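You operate a simulated robot arm through the tools that you are given. There is no shell and no other tool.

The job below is to be done with a simulated robot arm. You get a single attempt, and the scene is never put back.

JOB
Brush the lint off the package in the cradle.
Fine: brake off, turn it lint side up, brake on, then brush; put the brush back. Set down upright: brush. What is to be rubbed or washed off counts as gone when no trace of it is left.

Only the result counts: the job must be done as asked and must still hold three seconds after the hand-in. Knocking over, shifting, dropping, spilling or breaking anything else fails it.

ROBOT AND FRAMES
A 7-joint arm with a fingered hand, fixed in place. Base frame: the origin is at the foot of the arm, x ahead of it, y to its left, z up; the work surface is at about z = 0.8. Units: m, degrees, N and s.
Its first joint turns from -115.0 to 115.0 degrees. Payload 5 kg.
Tool frame: the origin (TCP) lies between the finger pads and is the grasp point; the fingertips stand 0.032 m ahead of it; z points along the fingers, y is the line along which they close. The gripper opens to 0.16 m. The gripper's body begins 0.089 m behind the TCP. The gripper is a hand of 4 fingers: y runs from the thumb to the fingers, the wrist lies at [0, 0, -0.267] in the tool frame.
Orientation is that of the tool frame in the base frame, as a unit quaternion [x, y, z, w]. With the fingers straight down and closing along the base's y, the tool's x points along the base's -x, its y along +y and its z along -z.

CONTROLS
- The arm moves only by the tool arm_command. Its argument "targets" is a list of rows, each a list of 2 entries, a list of its own where there are three numbers: the shift along the tool's x, y, z in m, then the turn, a rotation vector about the tool's x, y, z in degrees. In form: [[[tx, ty, tz], [rx, ry, rz]], ...]. A call has 1 to 20 rows; each row is the pose to reach, as a shift and turn from the pose commanded when the call began, along the tool's axes at that moment. Each row takes 0.2 s and may step no farther than 0.05 m and 8.6 degrees from the row before; otherwise, the whole call is refused. Where a pose cannot be reached the arm comes as near as it can. A force on the tool above 60 N (or 10 N above the force at the start of the call, whichever is more), or a blocked arm, ends the call early, and 0.2 s more pass. In this call time passes only in rows, and 0.2 s behind the last. It gives the time, the measured TCP pose, the force on the tool (base axes), the opening and the grip force at its end, in the units of the frame above (readings bear some noise), with the torque about the TCP (base axes, N m) and any sound that the robot's microphone picked up.
- Cameras (640 x 400 px; columns grow to the right, rows downward): "scene" is fixed at [0.2209, -0.6501, 1.6693]; the picture's right is [0.60, -0.80, 0.00], its down [-0.49, -0.36, -0.80] and it looks along [0.64, 0.48, -0.61] (base axes); focal length 321 px, centre (320, 200). "wrist" rides on the gripper at [0.08, -0.004, -0.114] in the tool frame; the picture's right is [0.05, 1.00, 0.00], its down [-0.82, 0.04, -0.58] and it looks along [-0.58, 0.03, 0.82] (tool axes); focal length 265 px, centre (320, 200). There is no depth. A picture from a camera that has moved, and an enlarged one, comes with that camera's place and axes in the base frame and with its lens.
- get_image(camera): a new picture of that camera. It takes no simulated time.
- lift_body(by): slides the trunk up (or, below 0, down) by that many m; the arm rides with it, the base frame stays. It gives what a move gives, with no picture.
- move_fingers(finger1, finger2, finger3, thumb_bend): sets how far each is bent, from 0 (flat) to 1 (curled in); at 0.3 the hand is open as for a grip, at 0.7 the pads meet at the TCP. One left out holds its place. A second passes; each finger stops where it meets its share of the squeeze, and holds until it gets a number again. It is the only way to open and close the hand. It gives what a move gives, with no picture; readings hold the bend of each and the force on the fingers (four entries, about 0 where the hand has none), thumb and palm.
- enlarge(camera, box): a new picture of the part [left, top, right, bottom] of that camera's present view, enlarged. It takes no simulated time.
- sign_off(): hands the job in; it is judged then, once.

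Nothing tells you positions but the pictures and the camera data. Unless the task says otherwise, let go and move clear before handing in.

The tools are called after "Request:" by a JSON object that holds its "fn" and its "kwargs". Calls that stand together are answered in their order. arm_command: Moves the arm, as the interface text tells. Its arguments: {"type":"object","properties":{"targets":{"type":"array"}},"required":["targets"]} The other tools are called the same way: lift_body (by) slides the trunk up or down; move_fingers (finger1, finger2, finger3, thumb_bend) moves the fingers one by one; get_image (camera) takes a picture; enlarge (camera, box) takes an enlarged picture of a part of a camera's view; sign_off () hands the job in.

At the start:

```text
time: 0.0
ee_pos: [0.7189, -0.1216, 1.3125]
tcp_rot: [-0.001, 1.0, -0.001, 0.001]
ft_force: [-0.9, -0.1, -0.6]
torque: [0.01, -0.02, 0.0]
gripper_width: 0.1597
gripper_force: 0.0
shape: jaw
bend: [0.3, 0.3, 0.3, 0.3]
finger forces: [0.0, 0.0, 0.1, 0.1, 0.0, 0.1]
trunk travel left (down, up): [-0.75, 0.24]
```

scene: 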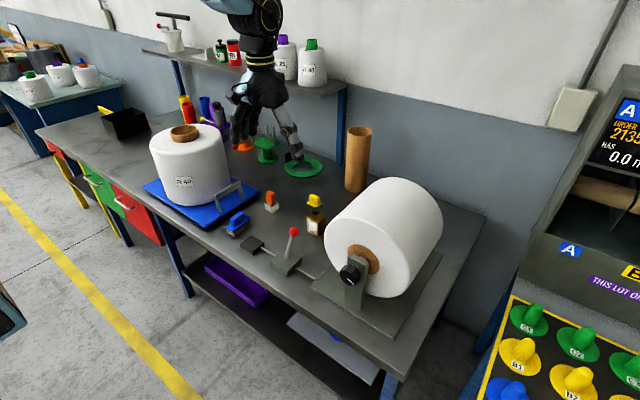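
wrist: 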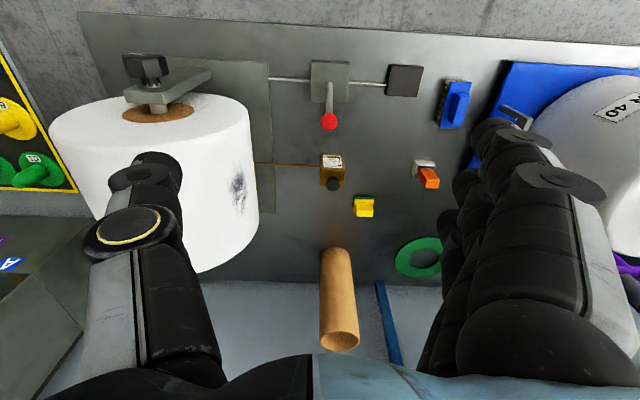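

I see a big white package lying in a cradle at the right of the bench, a red-knobbed lever linked to it (likely the brake), and a blue brush-like thing near the blue scale. I look closer before moving.

Request:
{"fn": "enlarge", "kwargs": {"camera": "scene", "box": [220, 170, 460, 320]}}

Request:
{"fn": "enlarge", "kwargs": {"camera": "scene", "box": [200, 180, 330, 280]}}

Request:
{"fn": "enlarge", "kwargs": {"camera": "wrist", "box": [40, 30, 300, 200]}}

Request:
{"fn": "enlarge", "kwargs": {"camera": "wrist", "box": [260, 40, 500, 240]}}

```text
2.67 times, centred on (340, 245) of scene
camera zoom: at [0.2209, -0.6501, 1.6693], right [0.6, -0.8, 0.0], down [-0.49, -0.36, -0.8], along [0.64, 0.48, -0.61], focal length 855 px, centre (267, 80)
```

zoom: 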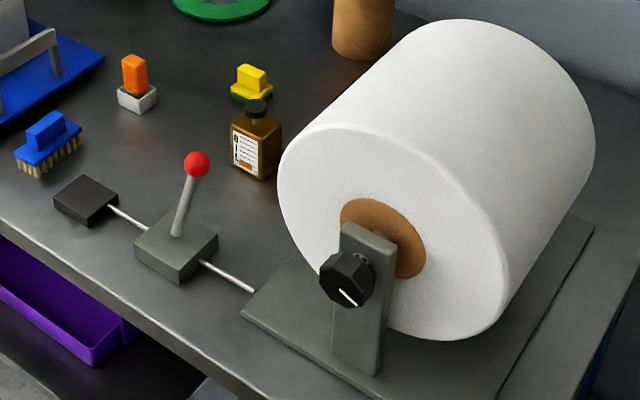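

```text
4.00 times, centred on (265, 230) of scene
camera zoom: at [0.2209, -0.6501, 1.6693], right [0.6, -0.8, 0.0], down [-0.49, -0.36, -0.8], along [0.64, 0.48, -0.61], focal length 1282 px, centre (540, 80)
```

zoom: 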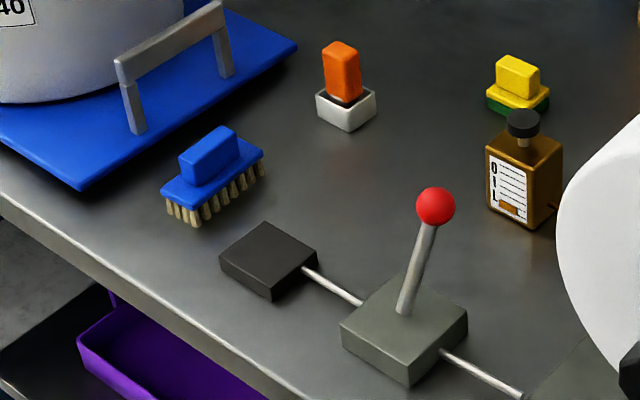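

```text
2.35 times, centred on (170, 115) of wrist
camera zoom: at [0.6382, -0.1254, 1.4255], right [-0.05, 1.0, 0.0], down [0.82, 0.04, 0.58], along [0.58, 0.03, -0.82], focal length 624 px, centre (673, 400)
```

zoom: 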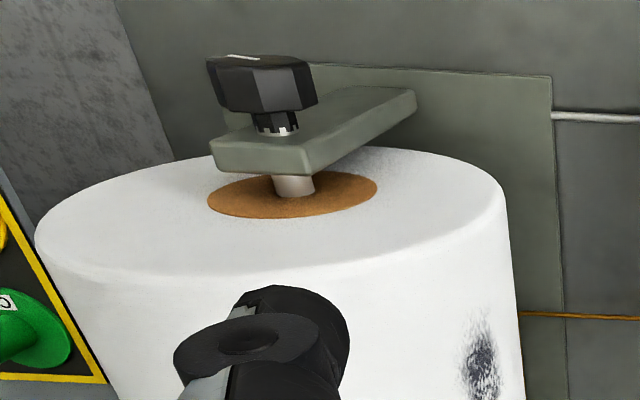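

```text
2.00 times, centred on (380, 140) of wrist
camera zoom: at [0.6382, -0.1254, 1.4255], right [-0.05, 1.0, 0.0], down [0.82, 0.04, 0.58], along [0.58, 0.03, -0.82], focal length 531 px, centre (200, 320)
```

zoom: 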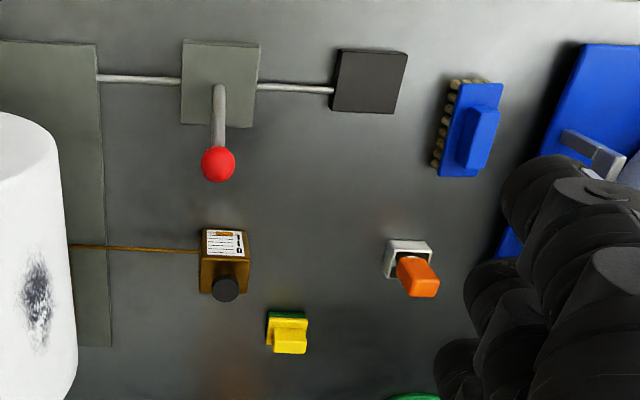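

The package lies along x with its axis near y=-0.38, z=0.99, radius about 0.145. The lint is on its left (+y) side, roughly 25° above horizontal at x≈0.88. The brake lever's ball is near (0.81, -0.10, 0.925), leaning away from me, and the brush is near (0.78, 0.17). I close the hand and move beyond the lever ball to pull it back.

Request:
{"fn": "move_fingers", "kwargs": {"finger1": 0.7, "finger2": 0.7, "finger3": 0.7, "thumb_bend": 0.7}}

Request:
{"fn": "arm_command", "kwargs": {"targets": [[[-0.03, 0.003, 0.03], [0, 0, 0]], [[-0.06, 0.006, 0.06], [0, 0, 0]], [[-0.09, 0.01, 0.09], [0, 0, 0]], [[-0.12, 0.015, 0.12], [0, 0, 0]], [[-0.15, 0.02, 0.15], [0, 0, 0]], [[-0.16, 0.022, 0.19], [0, 0, 0]], [[-0.16, 0.022, 0.23], [0, 0, 0]]]}}

Request:
{"fn": "get_image", "kwargs": {"camera": "scene"}}

Request:
{"fn": "get_image", "kwargs": {"camera": "wrist"}}

```text
time: 1.0
ee_pos: [0.719, -0.1218, 1.313]
tcp_rot: [-0.001, 1.0, 0.0, 0.0]
ft_force: [0.4, 0.3, -0.4]
torque: [0.0, 0.02, 0.0]
gripper_width: 0.0237
gripper_force: 0.0
shape: fingers
bend: [0.7, 0.7, 0.7, 0.7]
finger forces: [0.0, 0.0, 0.0, 0.1, 0.0, 0.0]
trunk travel left (down, up): [-0.75, 0.24]
```

```text
time: 2.6
ee_pos: [0.8804, -0.1008, 1.0827]
tcp_rot: [0.0, 1.0, 0.0, 0.0]
ft_force: [1.6, -0.6, 0.8]
torque: [0.02, 0.01, 0.04]
gripper_width: 0.0238
gripper_force: 0.0
shape: fingers
bend: [0.7, 0.7, 0.7, 0.7]
finger forces: [0.0, 0.1, 0.0, 0.0, 0.0, 0.0]
trunk travel left (down, up): [-0.75, 0.24]
```

```text
taken
```

scene: 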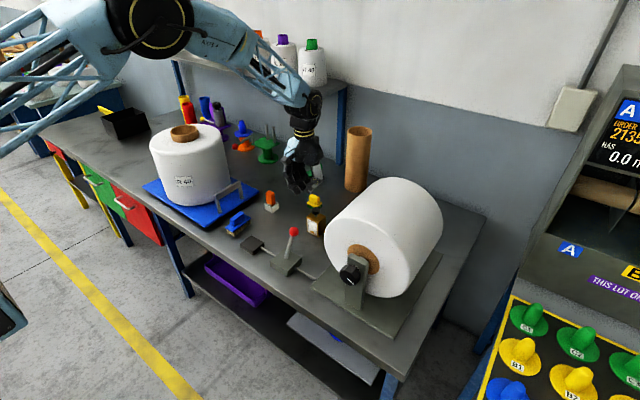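

```text
taken
camera wrist: at [0.8002, -0.1039, 1.1957], right [-0.05, 1.0, 0.0], down [0.82, 0.04, 0.58], along [0.58, 0.03, -0.82], focal length 265 px, centre (320, 200)
```

wrist: 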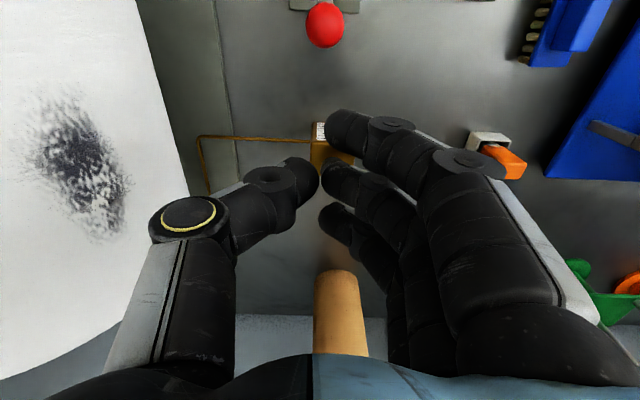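

The lint shows clearly now and matches my estimate. The fist stands beyond the lever ball, so I lower it behind the ball and pull the lever toward the base, watching force and sounds.

Request:
{"fn": "arm_command", "kwargs": {"targets": [[[0.0, -0.007, 0.04], [0, 0, 0]], [[0.0, -0.007, 0.08], [0, 0, 0]], [[0.0, -0.007, 0.12], [0, 0, 0]], [[0.0, -0.007, 0.153], [0, 0, 0]]]}}

Request:
{"fn": "get_image", "kwargs": {"camera": "wrist"}}

Request:
{"fn": "enlarge", "kwargs": {"camera": "scene", "box": [220, 140, 380, 300]}}

```text
time: 3.6
ee_pos: [0.8807, -0.1068, 0.9298]
tcp_rot: [0.0, 1.0, 0.0, -0.001]
ft_force: [1.0, 0.0, -0.5]
torque: [-0.02, -0.01, 0.03]
gripper_width: 0.0237
gripper_force: 0.1
shape: fingers
bend: [0.7, 0.7, 0.7, 0.7]
finger forces: [0.0, 0.0, 0.1, 0.1, 0.0, 0.1]
trunk travel left (down, up): [-0.75, 0.24]
```

```text
taken
camera wrist: at [0.7988, -0.1104, 1.0426], right [-0.05, 1.0, 0.0], down [0.81, 0.04, 0.58], along [0.58, 0.03, -0.82], focal length 265 px, centre (320, 200)
```

wrist: 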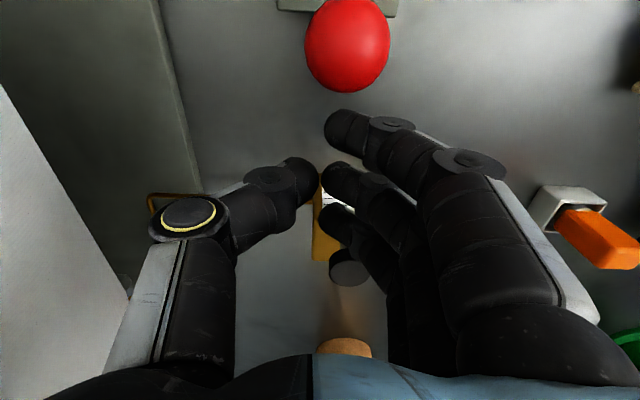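

```text
2.50 times, centred on (300, 220) of scene
camera zoom: at [0.2209, -0.6501, 1.6693], right [0.6, -0.8, 0.0], down [-0.49, -0.36, -0.8], along [0.64, 0.48, -0.61], focal length 802 px, centre (370, 150)
```

zoom: 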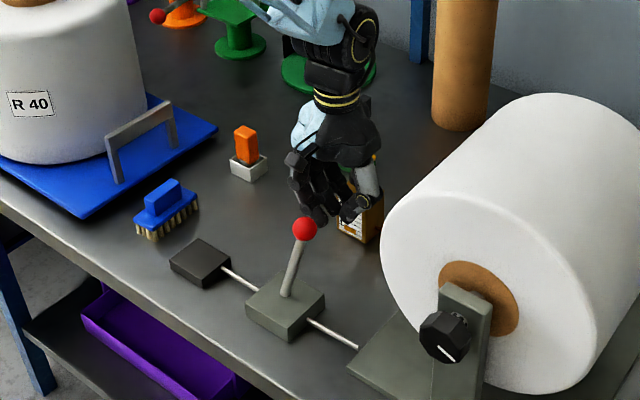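

The finger side lines up with the ball. Now I pull toward the base in small steps.

Request:
{"fn": "arm_command", "kwargs": {"targets": [[[0.015, 0.0, 0.0], [0, 0, 0]], [[0.03, 0.0, 0.0], [0, 0, 0]], [[0.045, 0.0, -0.002], [0, 0, 0]], [[0.06, 0.0, -0.003], [0, 0, 0]], [[0.075, 0.0, -0.003], [0, 0, 0]], [[0.09, 0.0, -0.002], [0, 0, 0]], [[0.105, 0.0, 0.0], [0, 0, 0]]]}}

Request:
{"fn": "enlarge", "kwargs": {"camera": "scene", "box": [220, 140, 380, 300]}}

Request:
{"fn": "get_image", "kwargs": {"camera": "wrist"}}

```text
time: 5.2
ee_pos: [0.7744, -0.1082, 0.9291]
tcp_rot: [-0.001, 1.0, -0.001, -0.001]
ft_force: [1.2, -0.1, -0.1]
torque: [0.07, -0.01, -0.04]
gripper_width: 0.0246
gripper_force: 0.6
shape: fingers
bend: [0.69, 0.7, 0.7, 0.7]
finger forces: [2.1, 0.1, 0.0, 0.0, 0.0, 0.0]
trunk travel left (down, up): [-0.75, 0.24]
```

```text
2.50 times, centred on (300, 220) of scene
camera zoom: at [0.2209, -0.6501, 1.6693], right [0.6, -0.8, 0.0], down [-0.49, -0.36, -0.8], along [0.64, 0.48, -0.61], focal length 802 px, centre (370, 150)
```

zoom: 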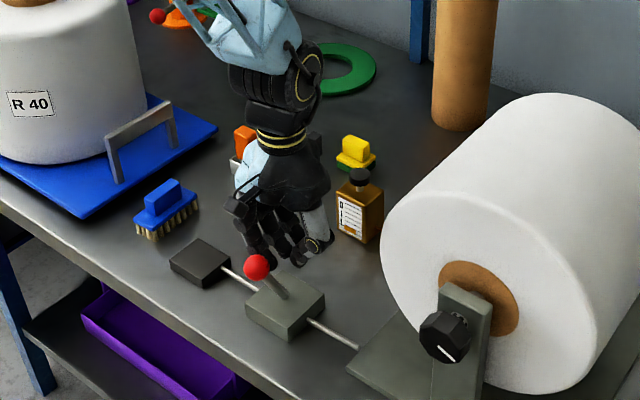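

```text
taken
camera wrist: at [0.6932, -0.1107, 1.0425], right [-0.05, 1.0, 0.0], down [0.82, 0.04, 0.58], along [0.58, 0.03, -0.82], focal length 265 px, centre (320, 200)
```

wrist: 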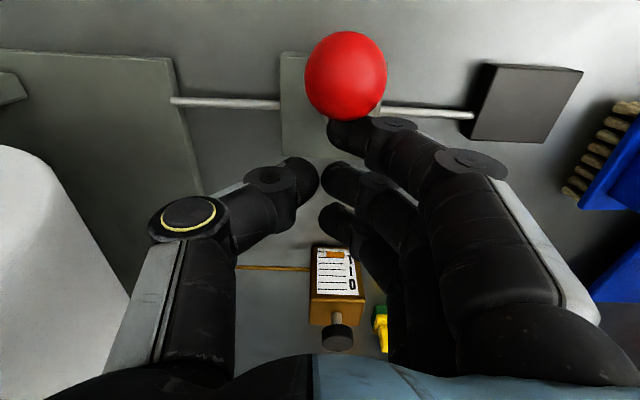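

The lever has swung most of the way back. I keep pulling gently to find its stop.

Request:
{"fn": "arm_command", "kwargs": {"targets": [[[0.008, 0.0, 0.002], [0, 0, 0]], [[0.016, 0.0, 0.004], [0, 0, 0]], [[0.024, 0.0, 0.006], [0, 0, 0]]]}}

Request:
{"fn": "enlarge", "kwargs": {"camera": "scene", "box": [220, 140, 380, 300]}}

Request:
{"fn": "get_image", "kwargs": {"camera": "wrist"}}

```text
time: 6.0
ee_pos: [0.7445, -0.1068, 0.9223]
tcp_rot: [0.0, 1.0, 0.0, -0.005]
ft_force: [-1.7, 5.0, -3.1]
torque: [0.06, -0.05, -0.1]
gripper_width: 0.0302
gripper_force: 3.0
shape: fingers
bend: [0.65, 0.7, 0.7, 0.7]
finger forces: [6.1, 0.0, 0.0, 0.0, 0.1, 0.0]
trunk travel left (down, up): [-0.75, 0.24]
```

```text
2.50 times, centred on (300, 220) of scene
camera zoom: at [0.2209, -0.6501, 1.6693], right [0.6, -0.8, 0.0], down [-0.49, -0.36, -0.8], along [0.64, 0.48, -0.61], focal length 802 px, centre (370, 150)
```

zoom: 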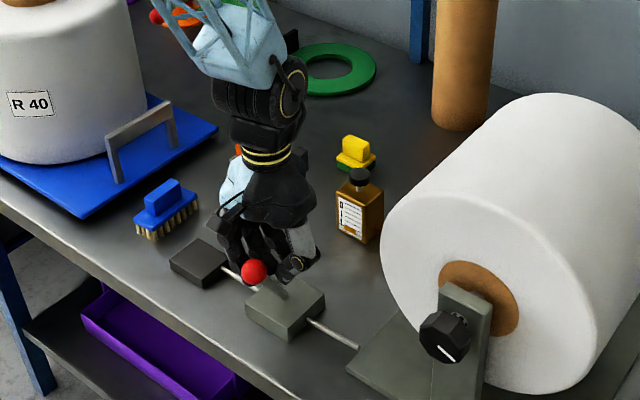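

```text
taken
camera wrist: at [0.6651, -0.1107, 1.0357], right [-0.05, 1.0, 0.0], down [0.82, 0.04, 0.57], along [0.57, 0.03, -0.82], focal length 265 px, centre (320, 200)
```

wrist: 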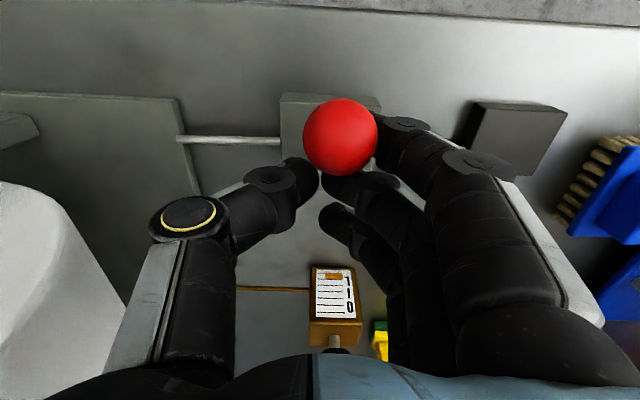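

The ball is now near x=0.708, mirrored about the pivot, so the lever seems to be at its other stop. I open the fingers off the ball and lift straight up.

Request:
{"fn": "move_fingers", "kwargs": {"finger1": 0.45, "finger2": 0.45, "finger3": 0.45, "thumb_bend": 0.5}}

Request:
{"fn": "arm_command", "kwargs": {"targets": [[[0.0, 0.0, -0.04], [0, 0, 0]], [[0.0, 0.0, -0.08], [0, 0, 0]], [[0.0, 0.0, -0.12], [0, 0, 0]], [[0.0, 0.0, -0.16], [0, 0, 0]], [[0.0, 0.0, -0.2], [0, 0, 0]], [[0.04, 0.0, -0.22], [0, 0, 0]], [[0.08, 0.0, -0.22], [0, 0, 0]], [[0.12, 0.0, -0.22], [0, 0, 0]], [[0.16, 0.0, -0.22], [0, 0, 0]]]}}

Request:
{"fn": "enlarge", "kwargs": {"camera": "scene", "box": [220, 140, 380, 300]}}

Request:
{"fn": "get_image", "kwargs": {"camera": "wrist"}}

```text
time: 7.0
ee_pos: [0.7507, -0.1052, 0.9249]
tcp_rot: [-0.001, 1.0, 0.001, 0.001]
ft_force: [0.9, 0.6, 0.6]
torque: [0.0, 0.03, 0.01]
gripper_width: 0.1003
gripper_force: 0.0
shape: fingers
bend: [0.45, 0.45, 0.45, 0.5]
finger forces: [0.0, 0.0, 0.0, 0.0, 0.0, 0.0]
trunk travel left (down, up): [-0.75, 0.24]
```

```text
time: 9.0
ee_pos: [0.5901, -0.1077, 1.1443]
tcp_rot: [-0.001, 1.0, 0.0, 0.001]
ft_force: [-0.5, 0.8, -0.3]
torque: [0.03, -0.03, -0.02]
gripper_width: 0.1003
gripper_force: 0.0
shape: fingers
bend: [0.45, 0.45, 0.45, 0.5]
finger forces: [0.1, 0.0, 0.1, 0.0, 0.1, 0.0]
trunk travel left (down, up): [-0.75, 0.24]
```

```text
2.50 times, centred on (300, 220) of scene
camera zoom: at [0.2209, -0.6501, 1.6693], right [0.6, -0.8, 0.0], down [-0.49, -0.36, -0.8], along [0.64, 0.48, -0.61], focal length 802 px, centre (370, 150)
```

zoom: 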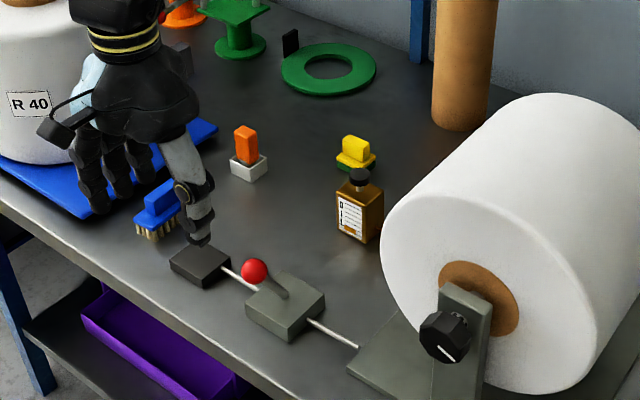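

```text
taken
camera wrist: at [0.5082, -0.1114, 1.2568], right [-0.05, 1.0, 0.0], down [0.82, 0.04, 0.58], along [0.58, 0.03, -0.82], focal length 265 px, centre (320, 200)
```

wrist: 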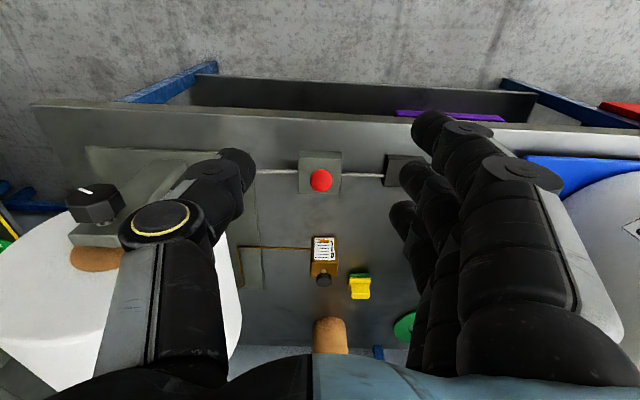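

The lever stays on the near side. The knob centre is at about (0.716, -0.378, 0.993) with a radius near 0.027. I swing the hand to point forward (+x) in front of the knob, standing off and slightly above.

Request:
{"fn": "arm_command", "kwargs": {"targets": [[[0.0, -0.025, 0.0], [0, -8.2, 0]], [[0.0, -0.05, 0.0], [0, -16.4, 0]], [[0.0, -0.075, 0.0], [0, -24.6, 0]], [[0.0, -0.1, 0.0], [0, -32.8, 0]], [[0.0, -0.125, 0.0], [0, -41.0, 0]], [[0.0, -0.15, 0.0], [0, -49.2, 0]], [[0.0, -0.175, 0.0], [0, -57.4, 0]], [[0.0, -0.2, 0.0], [0, -65.6, 0]], [[0.0, -0.225, 0.0], [0, -73.8, 0]], [[0.0, -0.25, 0.0], [0, -82.0, 0]], [[0.0, -0.27, 0.0], [0, -90.0, 0]]]}}

Request:
{"fn": "get_image", "kwargs": {"camera": "scene"}}

Request:
{"fn": "get_image", "kwargs": {"camera": "wrist"}}

```text
time: 11.4
ee_pos: [0.5901, -0.3769, 1.1431]
tcp_rot: [0.0, 0.707, 0.0, 0.707]
ft_force: [-0.3, 0.2, 0.4]
torque: [0.01, 0.0, 0.02]
gripper_width: 0.1004
gripper_force: 0.1
shape: fingers
bend: [0.45, 0.45, 0.45, 0.5]
finger forces: [0.1, 0.1, 0.1, 0.0, 0.0, 0.0]
trunk travel left (down, up): [-0.75, 0.24]
```

```text
taken
```

scene: 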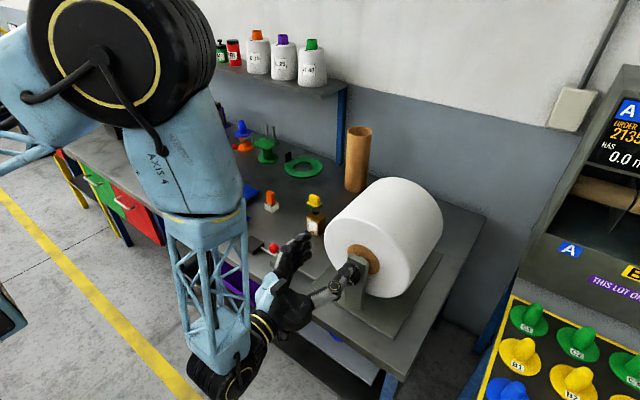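

```text
taken
camera wrist: at [0.4763, -0.3811, 1.0619], right [0.0, 1.0, -0.05], down [-0.58, 0.04, 0.81], along [0.82, 0.03, 0.58], focal length 265 px, centre (320, 200)
```

wrist: 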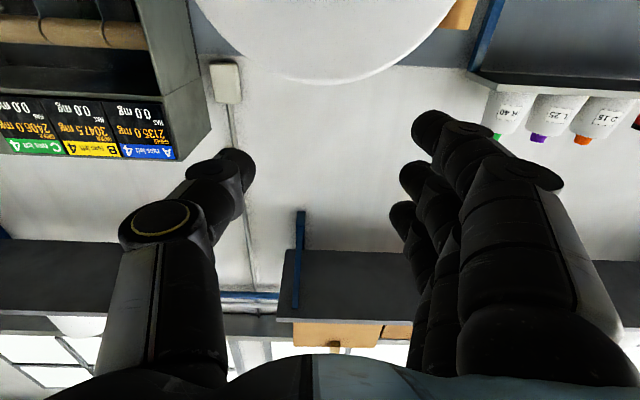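

The hand points forward as commanded. I lower it to the knob's height with a pre-twist of -32°, so that the turning range is centred, then look again.

Request:
{"fn": "arm_command", "kwargs": {"targets": [[[0.03, 0.0, 0.0], [0, 0, -8]], [[0.06, 0.0, 0.0], [0, 0, -16]], [[0.09, 0.0, 0.0], [0, 0, -24]], [[0.12, 0.0, 0.0], [0, 0, -32]], [[0.15, 0.0, 0.0], [0, 0, -32]]]}}

Request:
{"fn": "get_image", "kwargs": {"camera": "scene"}}

Request:
{"fn": "get_image", "kwargs": {"camera": "wrist"}}

```text
time: 12.6
ee_pos: [0.5901, -0.377, 0.9929]
tcp_rot: [-0.196, 0.679, -0.195, 0.68]
ft_force: [-0.7, 0.2, 0.2]
torque: [-0.02, 0.04, 0.0]
gripper_width: 0.1006
gripper_force: 0.1
shape: fingers
bend: [0.45, 0.45, 0.45, 0.5]
finger forces: [0.0, 0.1, 0.0, 0.1, 0.0, 0.1]
trunk travel left (down, up): [-0.75, 0.24]
```

```text
taken
```

scene: 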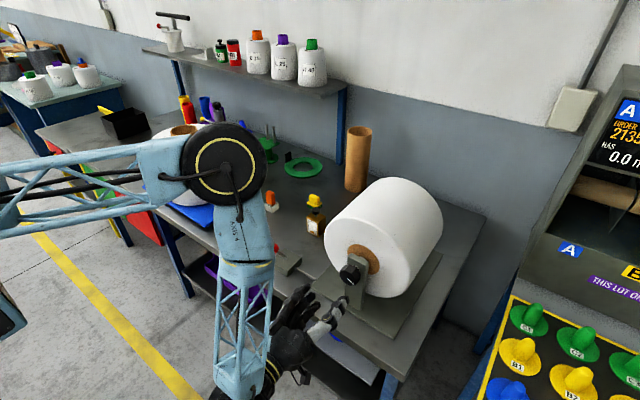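

```text
taken
camera wrist: at [0.4765, -0.4228, 0.9265], right [0.0, 0.82, -0.57], down [-0.58, 0.47, 0.67], along [0.82, 0.33, 0.47], focal length 265 px, centre (320, 200)
```

wrist: 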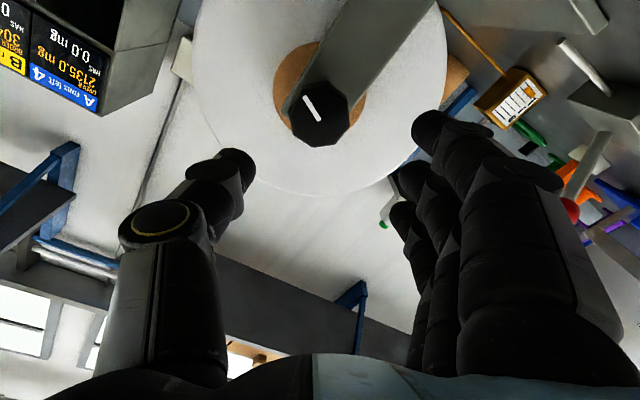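

The knob sits centred between thumb and fingers. I advance along +x until the pads flank it, then check.

Request:
{"fn": "arm_command", "kwargs": {"targets": [[[0.002, 0.0, 0.03], [0, 0, 0]], [[0.004, 0.0, 0.06], [0, 0, 0]], [[0.005, 0.0, 0.085], [0, 0, 0]], [[0.005, 0.0, 0.105], [0, 0, 0]]]}}

Request:
{"fn": "enlarge", "kwargs": {"camera": "scene", "box": [270, 210, 430, 330]}}

Request:
{"fn": "get_image", "kwargs": {"camera": "wrist"}}

```text
time: 13.6
ee_pos: [0.6958, -0.3799, 0.99]
tcp_rot: [-0.195, 0.68, -0.196, 0.68]
ft_force: [0.5, 0.6, 0.1]
torque: [-0.02, 0.0, -0.02]
gripper_width: 0.1007
gripper_force: 0.1
shape: fingers
bend: [0.45, 0.45, 0.45, 0.5]
finger forces: [0.0, 0.0, 0.0, 0.1, 0.0, 0.1]
trunk travel left (down, up): [-0.75, 0.24]
```

```text
3.33 times, centred on (350, 270) of scene
camera zoom: at [0.2209, -0.6501, 1.6693], right [0.6, -0.8, 0.0], down [-0.49, -0.36, -0.8], along [0.64, 0.48, -0.61], focal length 1069 px, centre (220, -33)
```

zoom: 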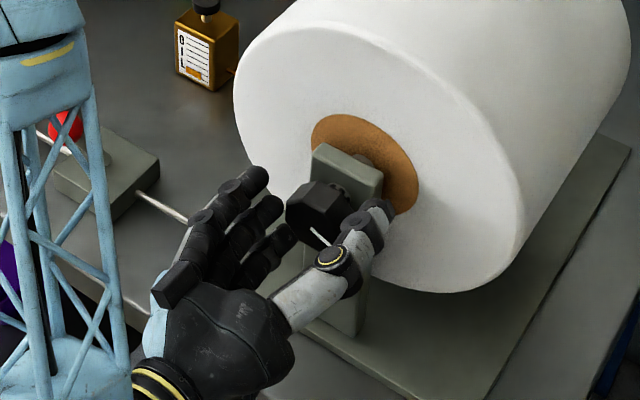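

```text
taken
camera wrist: at [0.5819, -0.4254, 0.9226], right [0.0, 0.82, -0.57], down [-0.58, 0.47, 0.67], along [0.82, 0.33, 0.47], focal length 265 px, centre (320, 200)
```

wrist: 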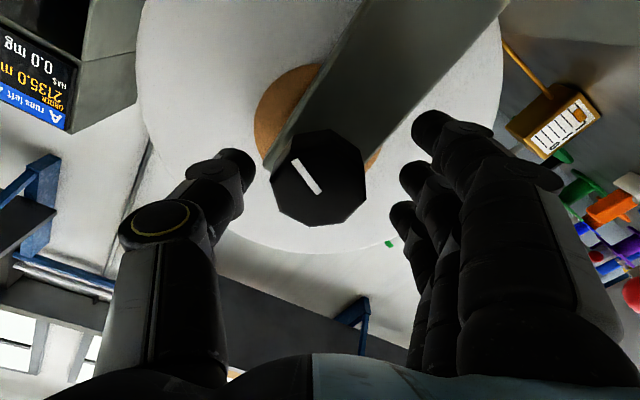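

The knob face is at about x=0.715, still slightly ahead of the pads. I go 12 mm further and close gently.

Request:
{"fn": "arm_command", "kwargs": {"targets": [[[0.001, 0.0, 0.006], [0, 0, 0]], [[0.002, 0.0, 0.012], [0, 0, 0]]]}}

Request:
{"fn": "move_fingers", "kwargs": {"finger1": 0.65, "finger2": 0.65, "finger3": 0.65, "thumb_bend": 0.65}}

Request:
{"fn": "get_image", "kwargs": {"camera": "wrist"}}

Request:
{"fn": "enlarge", "kwargs": {"camera": "scene", "box": [270, 210, 430, 330]}}

```text
time: 14.2
ee_pos: [0.7065, -0.3801, 0.9872]
tcp_rot: [-0.195, 0.68, -0.195, 0.68]
ft_force: [0.0, 0.5, 0.3]
torque: [-0.01, 0.04, 0.04]
gripper_width: 0.1006
gripper_force: 0.4
shape: fingers
bend: [0.45, 0.45, 0.45, 0.5]
finger forces: [0.2, 0.1, 0.1, 0.0, 0.0, 0.0]
trunk travel left (down, up): [-0.75, 0.24]
```

```text
time: 15.2
ee_pos: [0.7077, -0.3795, 0.9879]
tcp_rot: [-0.195, 0.68, -0.194, 0.68]
ft_force: [-1.7, 3.9, -0.4]
torque: [0.47, 0.42, 0.57]
gripper_width: 0.0808
gripper_force: 14.7
shape: fingers
bend: [0.48, 0.56, 0.64, 0.61]
finger forces: [9.2, 7.9, 0.5, 0.1, 12.6, 0.0]
trunk travel left (down, up): [-0.75, 0.24]
```

```text
taken
camera wrist: at [0.5933, -0.4258, 0.9205], right [0.0, 0.82, -0.57], down [-0.58, 0.47, 0.67], along [0.82, 0.33, 0.47], focal length 265 px, centre (320, 200)
```

wrist: 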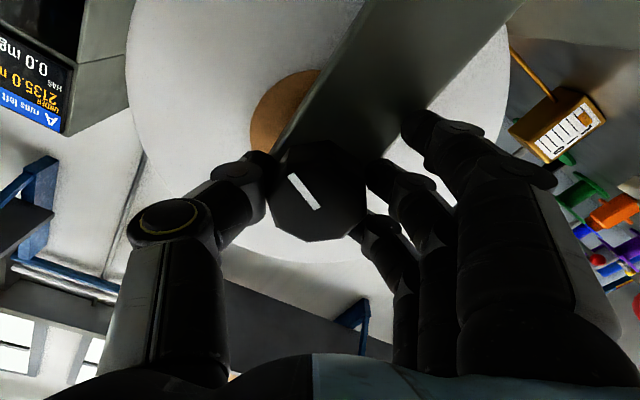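

```text
3.33 times, centred on (350, 270) of scene
camera zoom: at [0.2209, -0.6501, 1.6693], right [0.6, -0.8, 0.0], down [-0.49, -0.36, -0.8], along [0.64, 0.48, -0.61], focal length 1069 px, centre (220, -33)
```

zoom: 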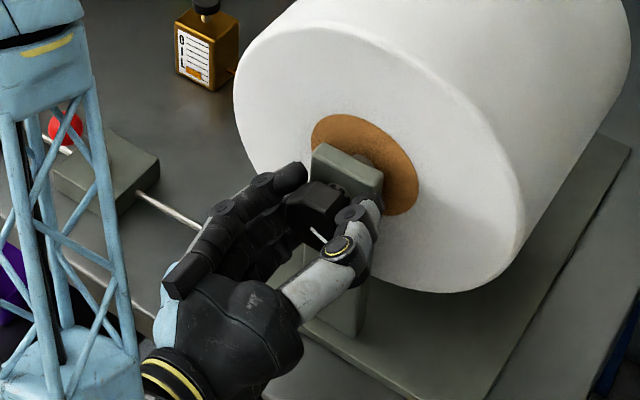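

Finger 1 is touching the post beside the knob. I open, back off about 6 mm, hold finger 1 clear, and regrip with fingers 2 and 3 and the thumb.

Request:
{"fn": "move_fingers", "kwargs": {"finger1": 0.3, "finger2": 0.48, "finger3": 0.48, "thumb_bend": 0.52}}

Request:
{"fn": "arm_command", "kwargs": {"targets": [[[0.006, 0.0, -0.005], [0, 0, 0]]]}}

Request:
{"fn": "move_fingers", "kwargs": {"finger1": 0.3, "finger2": 0.7, "finger3": 0.7, "thumb_bend": 0.7}}

Request:
{"fn": "get_image", "kwargs": {"camera": "wrist"}}

Request:
{"fn": "enlarge", "kwargs": {"camera": "scene", "box": [270, 210, 430, 330]}}

```text
time: 16.2
ee_pos: [0.7072, -0.3804, 0.9875]
tcp_rot: [-0.195, 0.68, -0.194, 0.68]
ft_force: [0.5, 0.9, -0.1]
torque: [0.01, 0.03, -0.01]
gripper_width: 0.1262
gripper_force: 0.1
shape: fingers
bend: [0.3, 0.48, 0.48, 0.52]
finger forces: [0.0, 0.0, 0.0, 0.0, 0.1, 0.0]
trunk travel left (down, up): [-0.75, 0.24]
```

```text
time: 16.6
ee_pos: [0.7026, -0.3836, 0.9817]
tcp_rot: [-0.195, 0.68, -0.195, 0.68]
ft_force: [-0.7, 0.6, 0.4]
torque: [-0.01, 0.0, -0.02]
gripper_width: 0.1262
gripper_force: 0.0
shape: fingers
bend: [0.3, 0.48, 0.48, 0.52]
finger forces: [0.1, 0.0, 0.0, 0.1, 0.1, 0.2]
trunk travel left (down, up): [-0.75, 0.24]
```

```text
time: 17.6
ee_pos: [0.7035, -0.3844, 0.9829]
tcp_rot: [-0.196, 0.679, -0.194, 0.68]
ft_force: [10.2, -6.2, 4.9]
torque: [0.01, 0.06, -0.11]
gripper_width: 0.1144
gripper_force: 17.3
shape: fingers
bend: [0.3, 0.6, 0.63, 0.63]
finger forces: [0.1, 7.5, 6.8, 0.0, 20.5, 0.0]
trunk travel left (down, up): [-0.75, 0.24]
```

```text
taken
camera wrist: at [0.5893, -0.4295, 0.9155], right [0.0, 0.82, -0.57], down [-0.58, 0.47, 0.67], along [0.82, 0.33, 0.47], focal length 265 px, centre (320, 200)
```

wrist: 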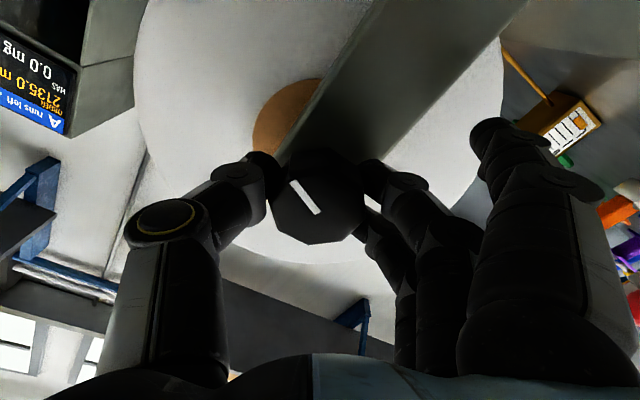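

```text
3.33 times, centred on (350, 270) of scene
camera zoom: at [0.2209, -0.6501, 1.6693], right [0.6, -0.8, 0.0], down [-0.49, -0.36, -0.8], along [0.64, 0.48, -0.61], focal length 1069 px, centre (220, -33)
```

zoom: 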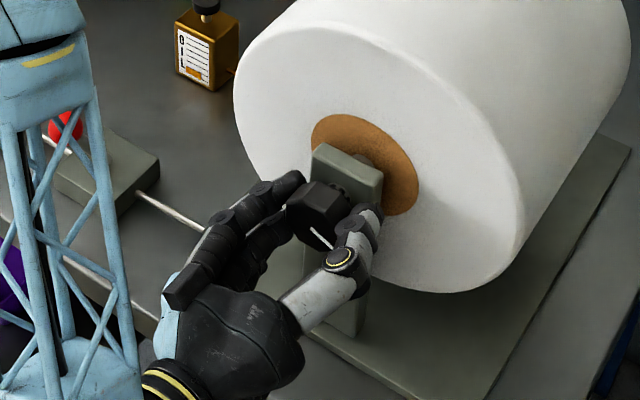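

Thumb and two fingers now hold the knob firmly. I turn it +24° about +x (left side going up) and check that the package follows.

Request:
{"fn": "arm_command", "kwargs": {"targets": [[[0.0, 0.0005, 0.0], [0, 0, 6]], [[0.0, 0.0012, 0.0], [0, 0, 12]], [[-0.0003, 0.0018, 0.0], [0, 0, 18]], [[-0.0005, 0.0024, 0.0], [0, 0, 24]]]}}

Request:
{"fn": "get_image", "kwargs": {"camera": "wrist"}}

Request:
{"fn": "get_image", "kwargs": {"camera": "scene"}}

```text
time: 18.6
ee_pos: [0.7037, -0.3799, 0.9815]
tcp_rot: [-0.049, 0.706, -0.048, 0.705]
ft_force: [11.1, -1.6, 0.9]
torque: [0.11, 0.12, 0.04]
gripper_width: 0.1142
gripper_force: 19.3
shape: fingers
bend: [0.3, 0.6, 0.63, 0.63]
finger forces: [0.0, 8.7, 9.6, 0.0, 19.1, 0.0]
trunk travel left (down, up): [-0.75, 0.24]
```

```text
taken
camera wrist: at [0.5889, -0.3956, 0.9012], right [0.0, 0.98, -0.19], down [-0.58, 0.15, 0.8], along [0.82, 0.11, 0.57], focal length 265 px, centre (320, 200)
```

wrist: 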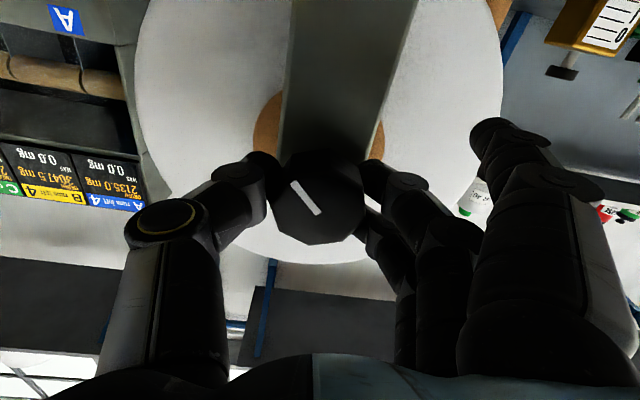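

```text
taken
```

scene: 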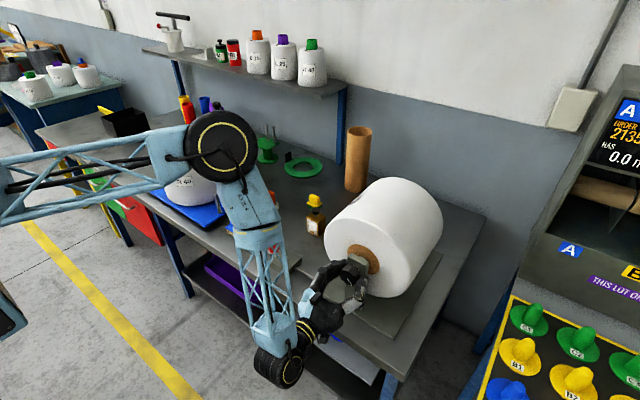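

The knob's mark stays fixed relative to the hand, so the package turns freely and the brake is off. I turn a further 42° to bring the lint to the top.

Request:
{"fn": "arm_command", "kwargs": {"targets": [[[0.0, 0.0006, 0.0], [0, 0, 6]], [[-0.0001, 0.0012, 0.0], [0, 0, 12]], [[-0.0003, 0.0018, 0.0], [0, 0, 18]], [[-0.0005, 0.0024, 0.0], [0, 0, 24]], [[-0.0008, 0.003, 0.0], [0, 0, 30]], [[-0.001, 0.0035, 0.0], [0, 0, 36]], [[-0.0015, 0.004, 0.0], [0, 0, 42]]]}}

Request:
{"fn": "get_image", "kwargs": {"camera": "wrist"}}

Request:
{"fn": "get_image", "kwargs": {"camera": "scene"}}

Request:
{"fn": "enlarge", "kwargs": {"camera": "scene", "box": [310, 160, 470, 310]}}

```text
time: 20.2
ee_pos: [0.7035, -0.3757, 0.9816]
tcp_rot: [0.207, 0.677, 0.209, 0.675]
ft_force: [5.5, 8.8, -5.8]
torque: [0.09, 0.11, 0.33]
gripper_width: 0.1122
gripper_force: 20.2
shape: fingers
bend: [0.3, 0.59, 0.63, 0.64]
finger forces: [0.0, 10.7, 9.9, 0.1, 19.7, 0.0]
trunk travel left (down, up): [-0.75, 0.24]
```

```text
taken
camera wrist: at [0.5887, -0.3339, 0.9121], right [0.0, 0.86, 0.52], down [-0.58, -0.42, 0.7], along [0.82, -0.3, 0.49], focal length 265 px, centre (320, 200)
```

wrist: 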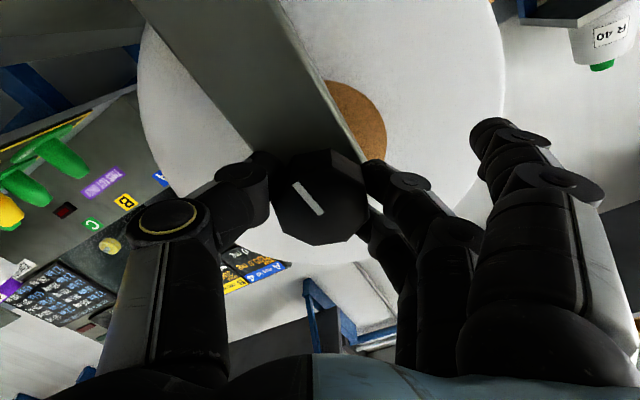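

```text
taken
```

scene: 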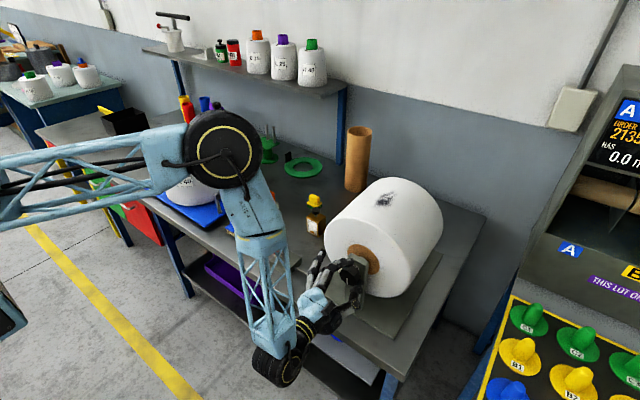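

```text
2.67 times, centred on (390, 235) of scene
camera zoom: at [0.2209, -0.6501, 1.6693], right [0.6, -0.8, 0.0], down [-0.49, -0.36, -0.8], along [0.64, 0.48, -0.61], focal length 855 px, centre (133, 107)
```

zoom: 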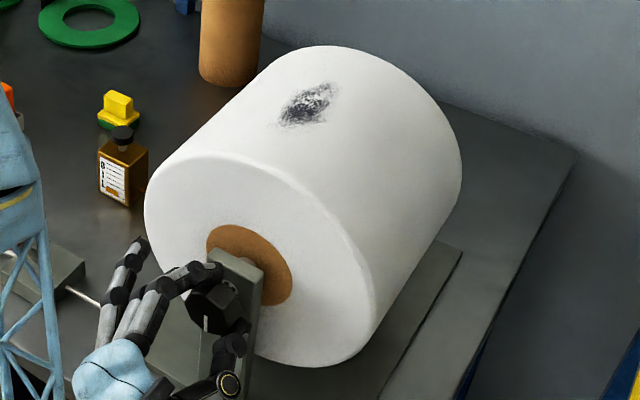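

The lint now shows on top, about 5° short toward +y. I add a final 5°.

Request:
{"fn": "arm_command", "kwargs": {"targets": [[[0.0, 0.0005, 0.0], [0, 0, 5]]]}}

Request:
{"fn": "enlarge", "kwargs": {"camera": "scene", "box": [310, 160, 470, 310]}}

```text
time: 20.6
ee_pos: [0.7033, -0.3753, 0.9817]
tcp_rot: [0.236, 0.668, 0.237, 0.665]
ft_force: [4.9, 10.9, -8.5]
torque: [0.08, 0.22, 0.39]
gripper_width: 0.1116
gripper_force: 20.2
shape: fingers
bend: [0.3, 0.59, 0.63, 0.64]
finger forces: [0.0, 11.0, 9.4, 0.1, 20.5, 0.1]
trunk travel left (down, up): [-0.75, 0.24]
```

```text
2.67 times, centred on (390, 235) of scene
camera zoom: at [0.2209, -0.6501, 1.6693], right [0.6, -0.8, 0.0], down [-0.49, -0.36, -0.8], along [0.64, 0.48, -0.61], focal length 855 px, centre (133, 107)
```

zoom: 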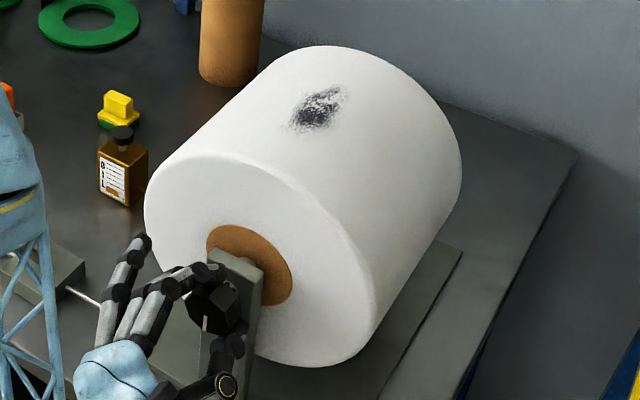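

The lint is on top. I release the knob and back straight off, then check that the package stays put.

Request:
{"fn": "move_fingers", "kwargs": {"finger1": 0.3, "finger2": 0.45, "finger3": 0.45, "thumb_bend": 0.45}}

Request:
{"fn": "arm_command", "kwargs": {"targets": [[[0.0, 0.0, -0.03], [0, 0, 0]], [[0.0, 0.0, -0.06], [0, 0, 0]], [[0.0, 0.0, -0.1], [0, 0, 0]], [[0.0, 0.0, -0.12], [0, 0, -8]], [[0.0, 0.0, -0.12], [0, 0, -16]], [[0.0, 0.0, -0.12], [0, 0, -24]], [[0.0, 0.0, -0.12], [0, 0, -32]], [[0.0, 0.0, -0.12], [0, 0, -39]]]}}

Request:
{"fn": "enlarge", "kwargs": {"camera": "scene", "box": [310, 160, 470, 310]}}

```text
time: 21.6
ee_pos: [0.7016, -0.3765, 0.9831]
tcp_rot: [0.235, 0.667, 0.237, 0.666]
ft_force: [-0.8, -1.0, -0.4]
torque: [0.02, 0.0, 0.04]
gripper_width: 0.1406
gripper_force: 0.1
shape: fingers
bend: [0.3, 0.45, 0.45, 0.45]
finger forces: [0.1, 0.0, 0.0, 0.0, 0.0, 0.0]
trunk travel left (down, up): [-0.75, 0.24]
```

```text
time: 23.4
ee_pos: [0.5823, -0.3776, 0.9827]
tcp_rot: [-0.002, 0.707, 0.0, 0.707]
ft_force: [0.3, 0.6, 0.0]
torque: [0.0, -0.01, 0.01]
gripper_width: 0.1405
gripper_force: 0.1
shape: fingers
bend: [0.3, 0.45, 0.45, 0.45]
finger forces: [0.1, 0.0, 0.0, 0.1, 0.0, 0.0]
trunk travel left (down, up): [-0.75, 0.24]
```

```text
2.67 times, centred on (390, 235) of scene
camera zoom: at [0.2209, -0.6501, 1.6693], right [0.6, -0.8, 0.0], down [-0.49, -0.36, -0.8], along [0.64, 0.48, -0.61], focal length 855 px, centre (133, 107)
```

zoom: 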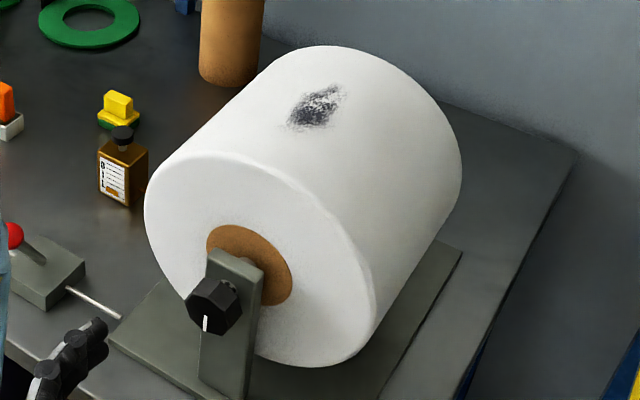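

The package holds with the lint up. I rise and swing the hand back to point down, closing it to a fist on the near side of the lever.

Request:
{"fn": "arm_command", "kwargs": {"targets": [[[-0.05, 0.0, 0.0], [0, 0, 0]], [[-0.1, 0.0, 0.0], [0, 0, 0]], [[-0.16, 0.025, 0.0], [0, 8.2, 0]]]}}

```text
refused: row 3 steps farther than a row can; nothing moved
```

Request:
{"fn": "arm_command", "kwargs": {"targets": [[[-0.04, 0.0, 0.0], [0, 0, 0]], [[-0.08, 0.0, 0.0], [0, 0, 0]], [[-0.12, 0.0, 0.0], [0, 0, 0]], [[-0.15, 0.0, 0.0], [0, 0, 0]], [[-0.16, 0.025, 0.0], [0, 8.2, 0]], [[-0.16, 0.05, 0.0], [0, 16.4, 0]], [[-0.16, 0.075, 0.0], [0, 24.6, 0]], [[-0.16, 0.1, 0.0], [0, 32.8, 0]], [[-0.16, 0.125, 0.0], [0, 41, 0]], [[-0.16, 0.15, 0.0], [0, 49.2, 0]], [[-0.16, 0.175, 0.0], [0, 57.4, 0]], [[-0.16, 0.2, 0.0], [0, 65.6, 0]], [[-0.16, 0.225, 0.0], [0, 73.8, 0]], [[-0.16, 0.25, 0.0], [0, 82, 0]], [[-0.16, 0.272, 0.0], [0, 90, 0]]]}}

Request:
{"fn": "move_fingers", "kwargs": {"finger1": 0.7, "finger2": 0.7, "finger3": 0.7, "thumb_bend": 0.7}}

Request:
{"fn": "get_image", "kwargs": {"camera": "wrist"}}

```text
time: 26.6
ee_pos: [0.5831, -0.1011, 1.1433]
tcp_rot: [-0.002, 1.0, -0.003, -0.001]
ft_force: [0.5, 1.6, 0.6]
torque: [-0.13, -0.01, -0.02]
gripper_width: 0.1407
gripper_force: 0.0
shape: fingers
bend: [0.3, 0.45, 0.45, 0.45]
finger forces: [0.2, 0.0, 0.0, 0.0, 0.0, 0.0]
trunk travel left (down, up): [-0.75, 0.24]
```

```text
time: 27.6
ee_pos: [0.5813, -0.1058, 1.1437]
tcp_rot: [0.0, 1.0, 0.0, 0.0]
ft_force: [-0.4, 0.2, -0.3]
torque: [0.01, 0.0, 0.02]
gripper_width: 0.0239
gripper_force: 0.1
shape: fingers
bend: [0.7, 0.7, 0.7, 0.7]
finger forces: [0.1, 0.0, 0.0, 0.1, 0.0, 0.0]
trunk travel left (down, up): [-0.75, 0.24]
```

```text
taken
camera wrist: at [0.5014, -0.1093, 1.2558], right [-0.05, 1.0, 0.0], down [0.82, 0.04, 0.58], along [0.58, 0.03, -0.82], focal length 265 px, centre (320, 200)
```

wrist: 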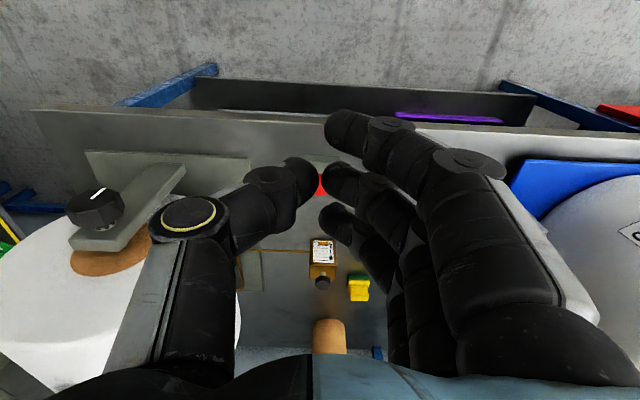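

I lower the fist on the near side of the ball, then push the lever away (+x) to re-apply the brake.

Request:
{"fn": "arm_command", "kwargs": {"targets": [[[0.0, -0.002, 0.04], [0, 0, 0]], [[0.0, -0.002, 0.08], [0, 0, 0]], [[0.0, -0.002, 0.12], [0, 0, 0]], [[0.0, -0.002, 0.16], [0, 0, 0]], [[-0.02, -0.002, 0.19], [0, 0, 0]], [[-0.04, -0.002, 0.215], [0, 0, 0]]]}}

Request:
{"fn": "get_image", "kwargs": {"camera": "wrist"}}

Request:
{"fn": "enlarge", "kwargs": {"camera": "scene", "box": [220, 140, 380, 300]}}

```text
time: 29.0
ee_pos: [0.6224, -0.1066, 0.9271]
tcp_rot: [-0.001, 1.0, -0.001, -0.001]
ft_force: [0.0, 0.2, -0.4]
torque: [0.02, 0.03, -0.03]
gripper_width: 0.0239
gripper_force: 0.1
shape: fingers
bend: [0.7, 0.7, 0.7, 0.7]
finger forces: [0.0, 0.0, 0.0, 0.0, 0.0, 0.0]
trunk travel left (down, up): [-0.75, 0.24]
```

```text
taken
camera wrist: at [0.5418, -0.11, 1.0403], right [-0.05, 1.0, 0.0], down [0.82, 0.04, 0.58], along [0.58, 0.03, -0.82], focal length 265 px, centre (320, 200)
```

wrist: 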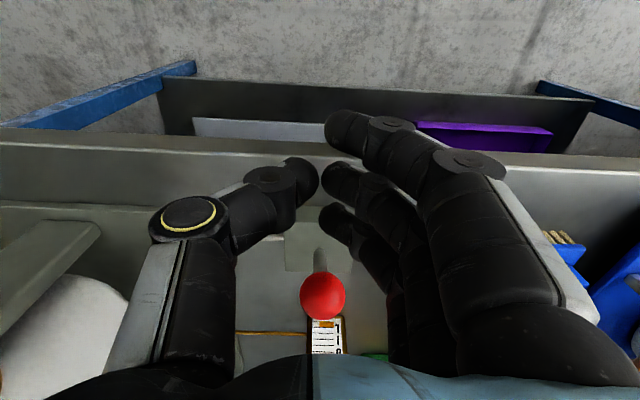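

```text
2.50 times, centred on (300, 220) of scene
camera zoom: at [0.2209, -0.6501, 1.6693], right [0.6, -0.8, 0.0], down [-0.49, -0.36, -0.8], along [0.64, 0.48, -0.61], focal length 802 px, centre (370, 150)
```

zoom: 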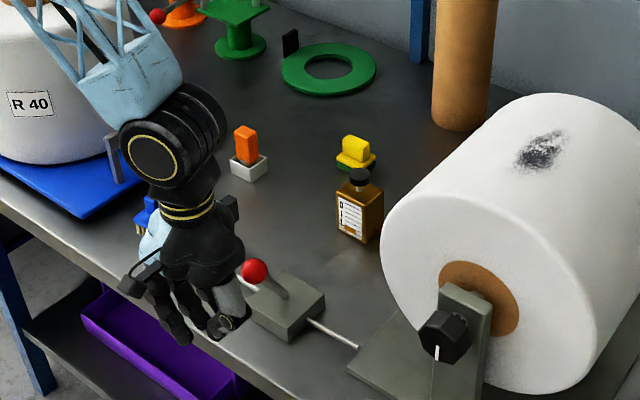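

The fingertip is slightly left of the ball's centre, so I shift 8 mm toward -y and push.

Request:
{"fn": "arm_command", "kwargs": {"targets": [[[0.0, -0.008, 0.0], [0, 0, 0]], [[-0.02, -0.008, 0.0], [0, 0, 0]], [[-0.035, -0.008, 0.0], [0, 0, 0]], [[-0.05, -0.008, -0.001], [0, 0, 0]], [[-0.065, -0.008, -0.002], [0, 0, 0]], [[-0.08, -0.008, -0.003], [0, 0, 0]], [[-0.095, -0.008, -0.003], [0, 0, 0]], [[-0.11, -0.008, -0.001], [0, 0, 0]], [[-0.12, -0.008, 0.0], [0, 0, 0]]]}}

Request:
{"fn": "get_image", "kwargs": {"camera": "wrist"}}

Request:
{"fn": "enlarge", "kwargs": {"camera": "scene", "box": [220, 140, 380, 300]}}

```text
time: 31.0
ee_pos: [0.7419, -0.1148, 0.9276]
tcp_rot: [0.001, 1.0, 0.001, 0.0]
ft_force: [-1.6, -0.2, 0.0]
torque: [-0.01, 0.05, 0.02]
gripper_width: 0.0236
gripper_force: 0.4
shape: fingers
bend: [0.7, 0.7, 0.7, 0.7]
finger forces: [0.0, 0.0, 1.3, 0.0, 0.0, 0.1]
trunk travel left (down, up): [-0.75, 0.24]
```

```text
taken
camera wrist: at [0.6618, -0.1183, 1.0407], right [-0.05, 1.0, 0.0], down [0.82, 0.04, 0.58], along [0.58, 0.03, -0.82], focal length 265 px, centre (320, 200)
```

wrist: 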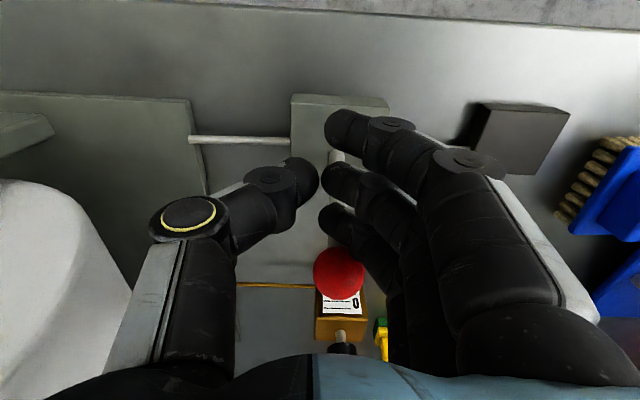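

```text
2.50 times, centred on (300, 220) of scene
camera zoom: at [0.2209, -0.6501, 1.6693], right [0.6, -0.8, 0.0], down [-0.49, -0.36, -0.8], along [0.64, 0.48, -0.61], focal length 802 px, centre (370, 150)
```

zoom: 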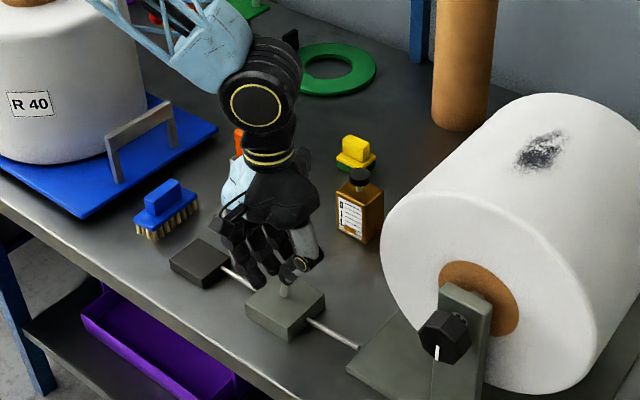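

The ball is at about x=0.80, nearly at its original place. I push a bit more to seat it against the stop.

Request:
{"fn": "arm_command", "kwargs": {"targets": [[[-0.005, 0.0, 0.001], [0, 0, 0]], [[-0.01, 0.0, 0.002], [0, 0, 0]], [[-0.015, 0.0, 0.003], [0, 0, 0]]]}}

Request:
{"fn": "get_image", "kwargs": {"camera": "wrist"}}

```text
time: 31.8
ee_pos: [0.7515, -0.1146, 0.9258]
tcp_rot: [0.0, 1.0, 0.0, -0.001]
ft_force: [-30.8, 1.9, 11.0]
torque: [0.19, 0.47, 0.43]
gripper_width: 0.0236
gripper_force: 15.7
shape: fingers
bend: [0.7, 0.7, 0.71, 0.7]
finger forces: [0.0, 0.0, 30.4, 0.0, 0.1, 0.1]
trunk travel left (down, up): [-0.75, 0.24]
```

```text
taken
camera wrist: at [0.6718, -0.118, 1.0391], right [-0.05, 1.0, 0.0], down [0.82, 0.04, 0.57], along [0.57, 0.03, -0.82], focal length 265 px, centre (320, 200)
```

wrist: 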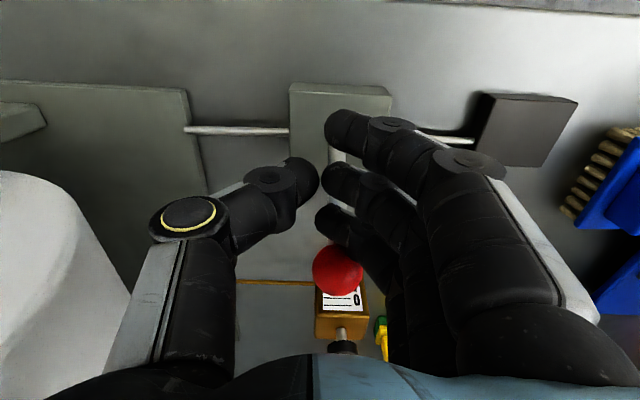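

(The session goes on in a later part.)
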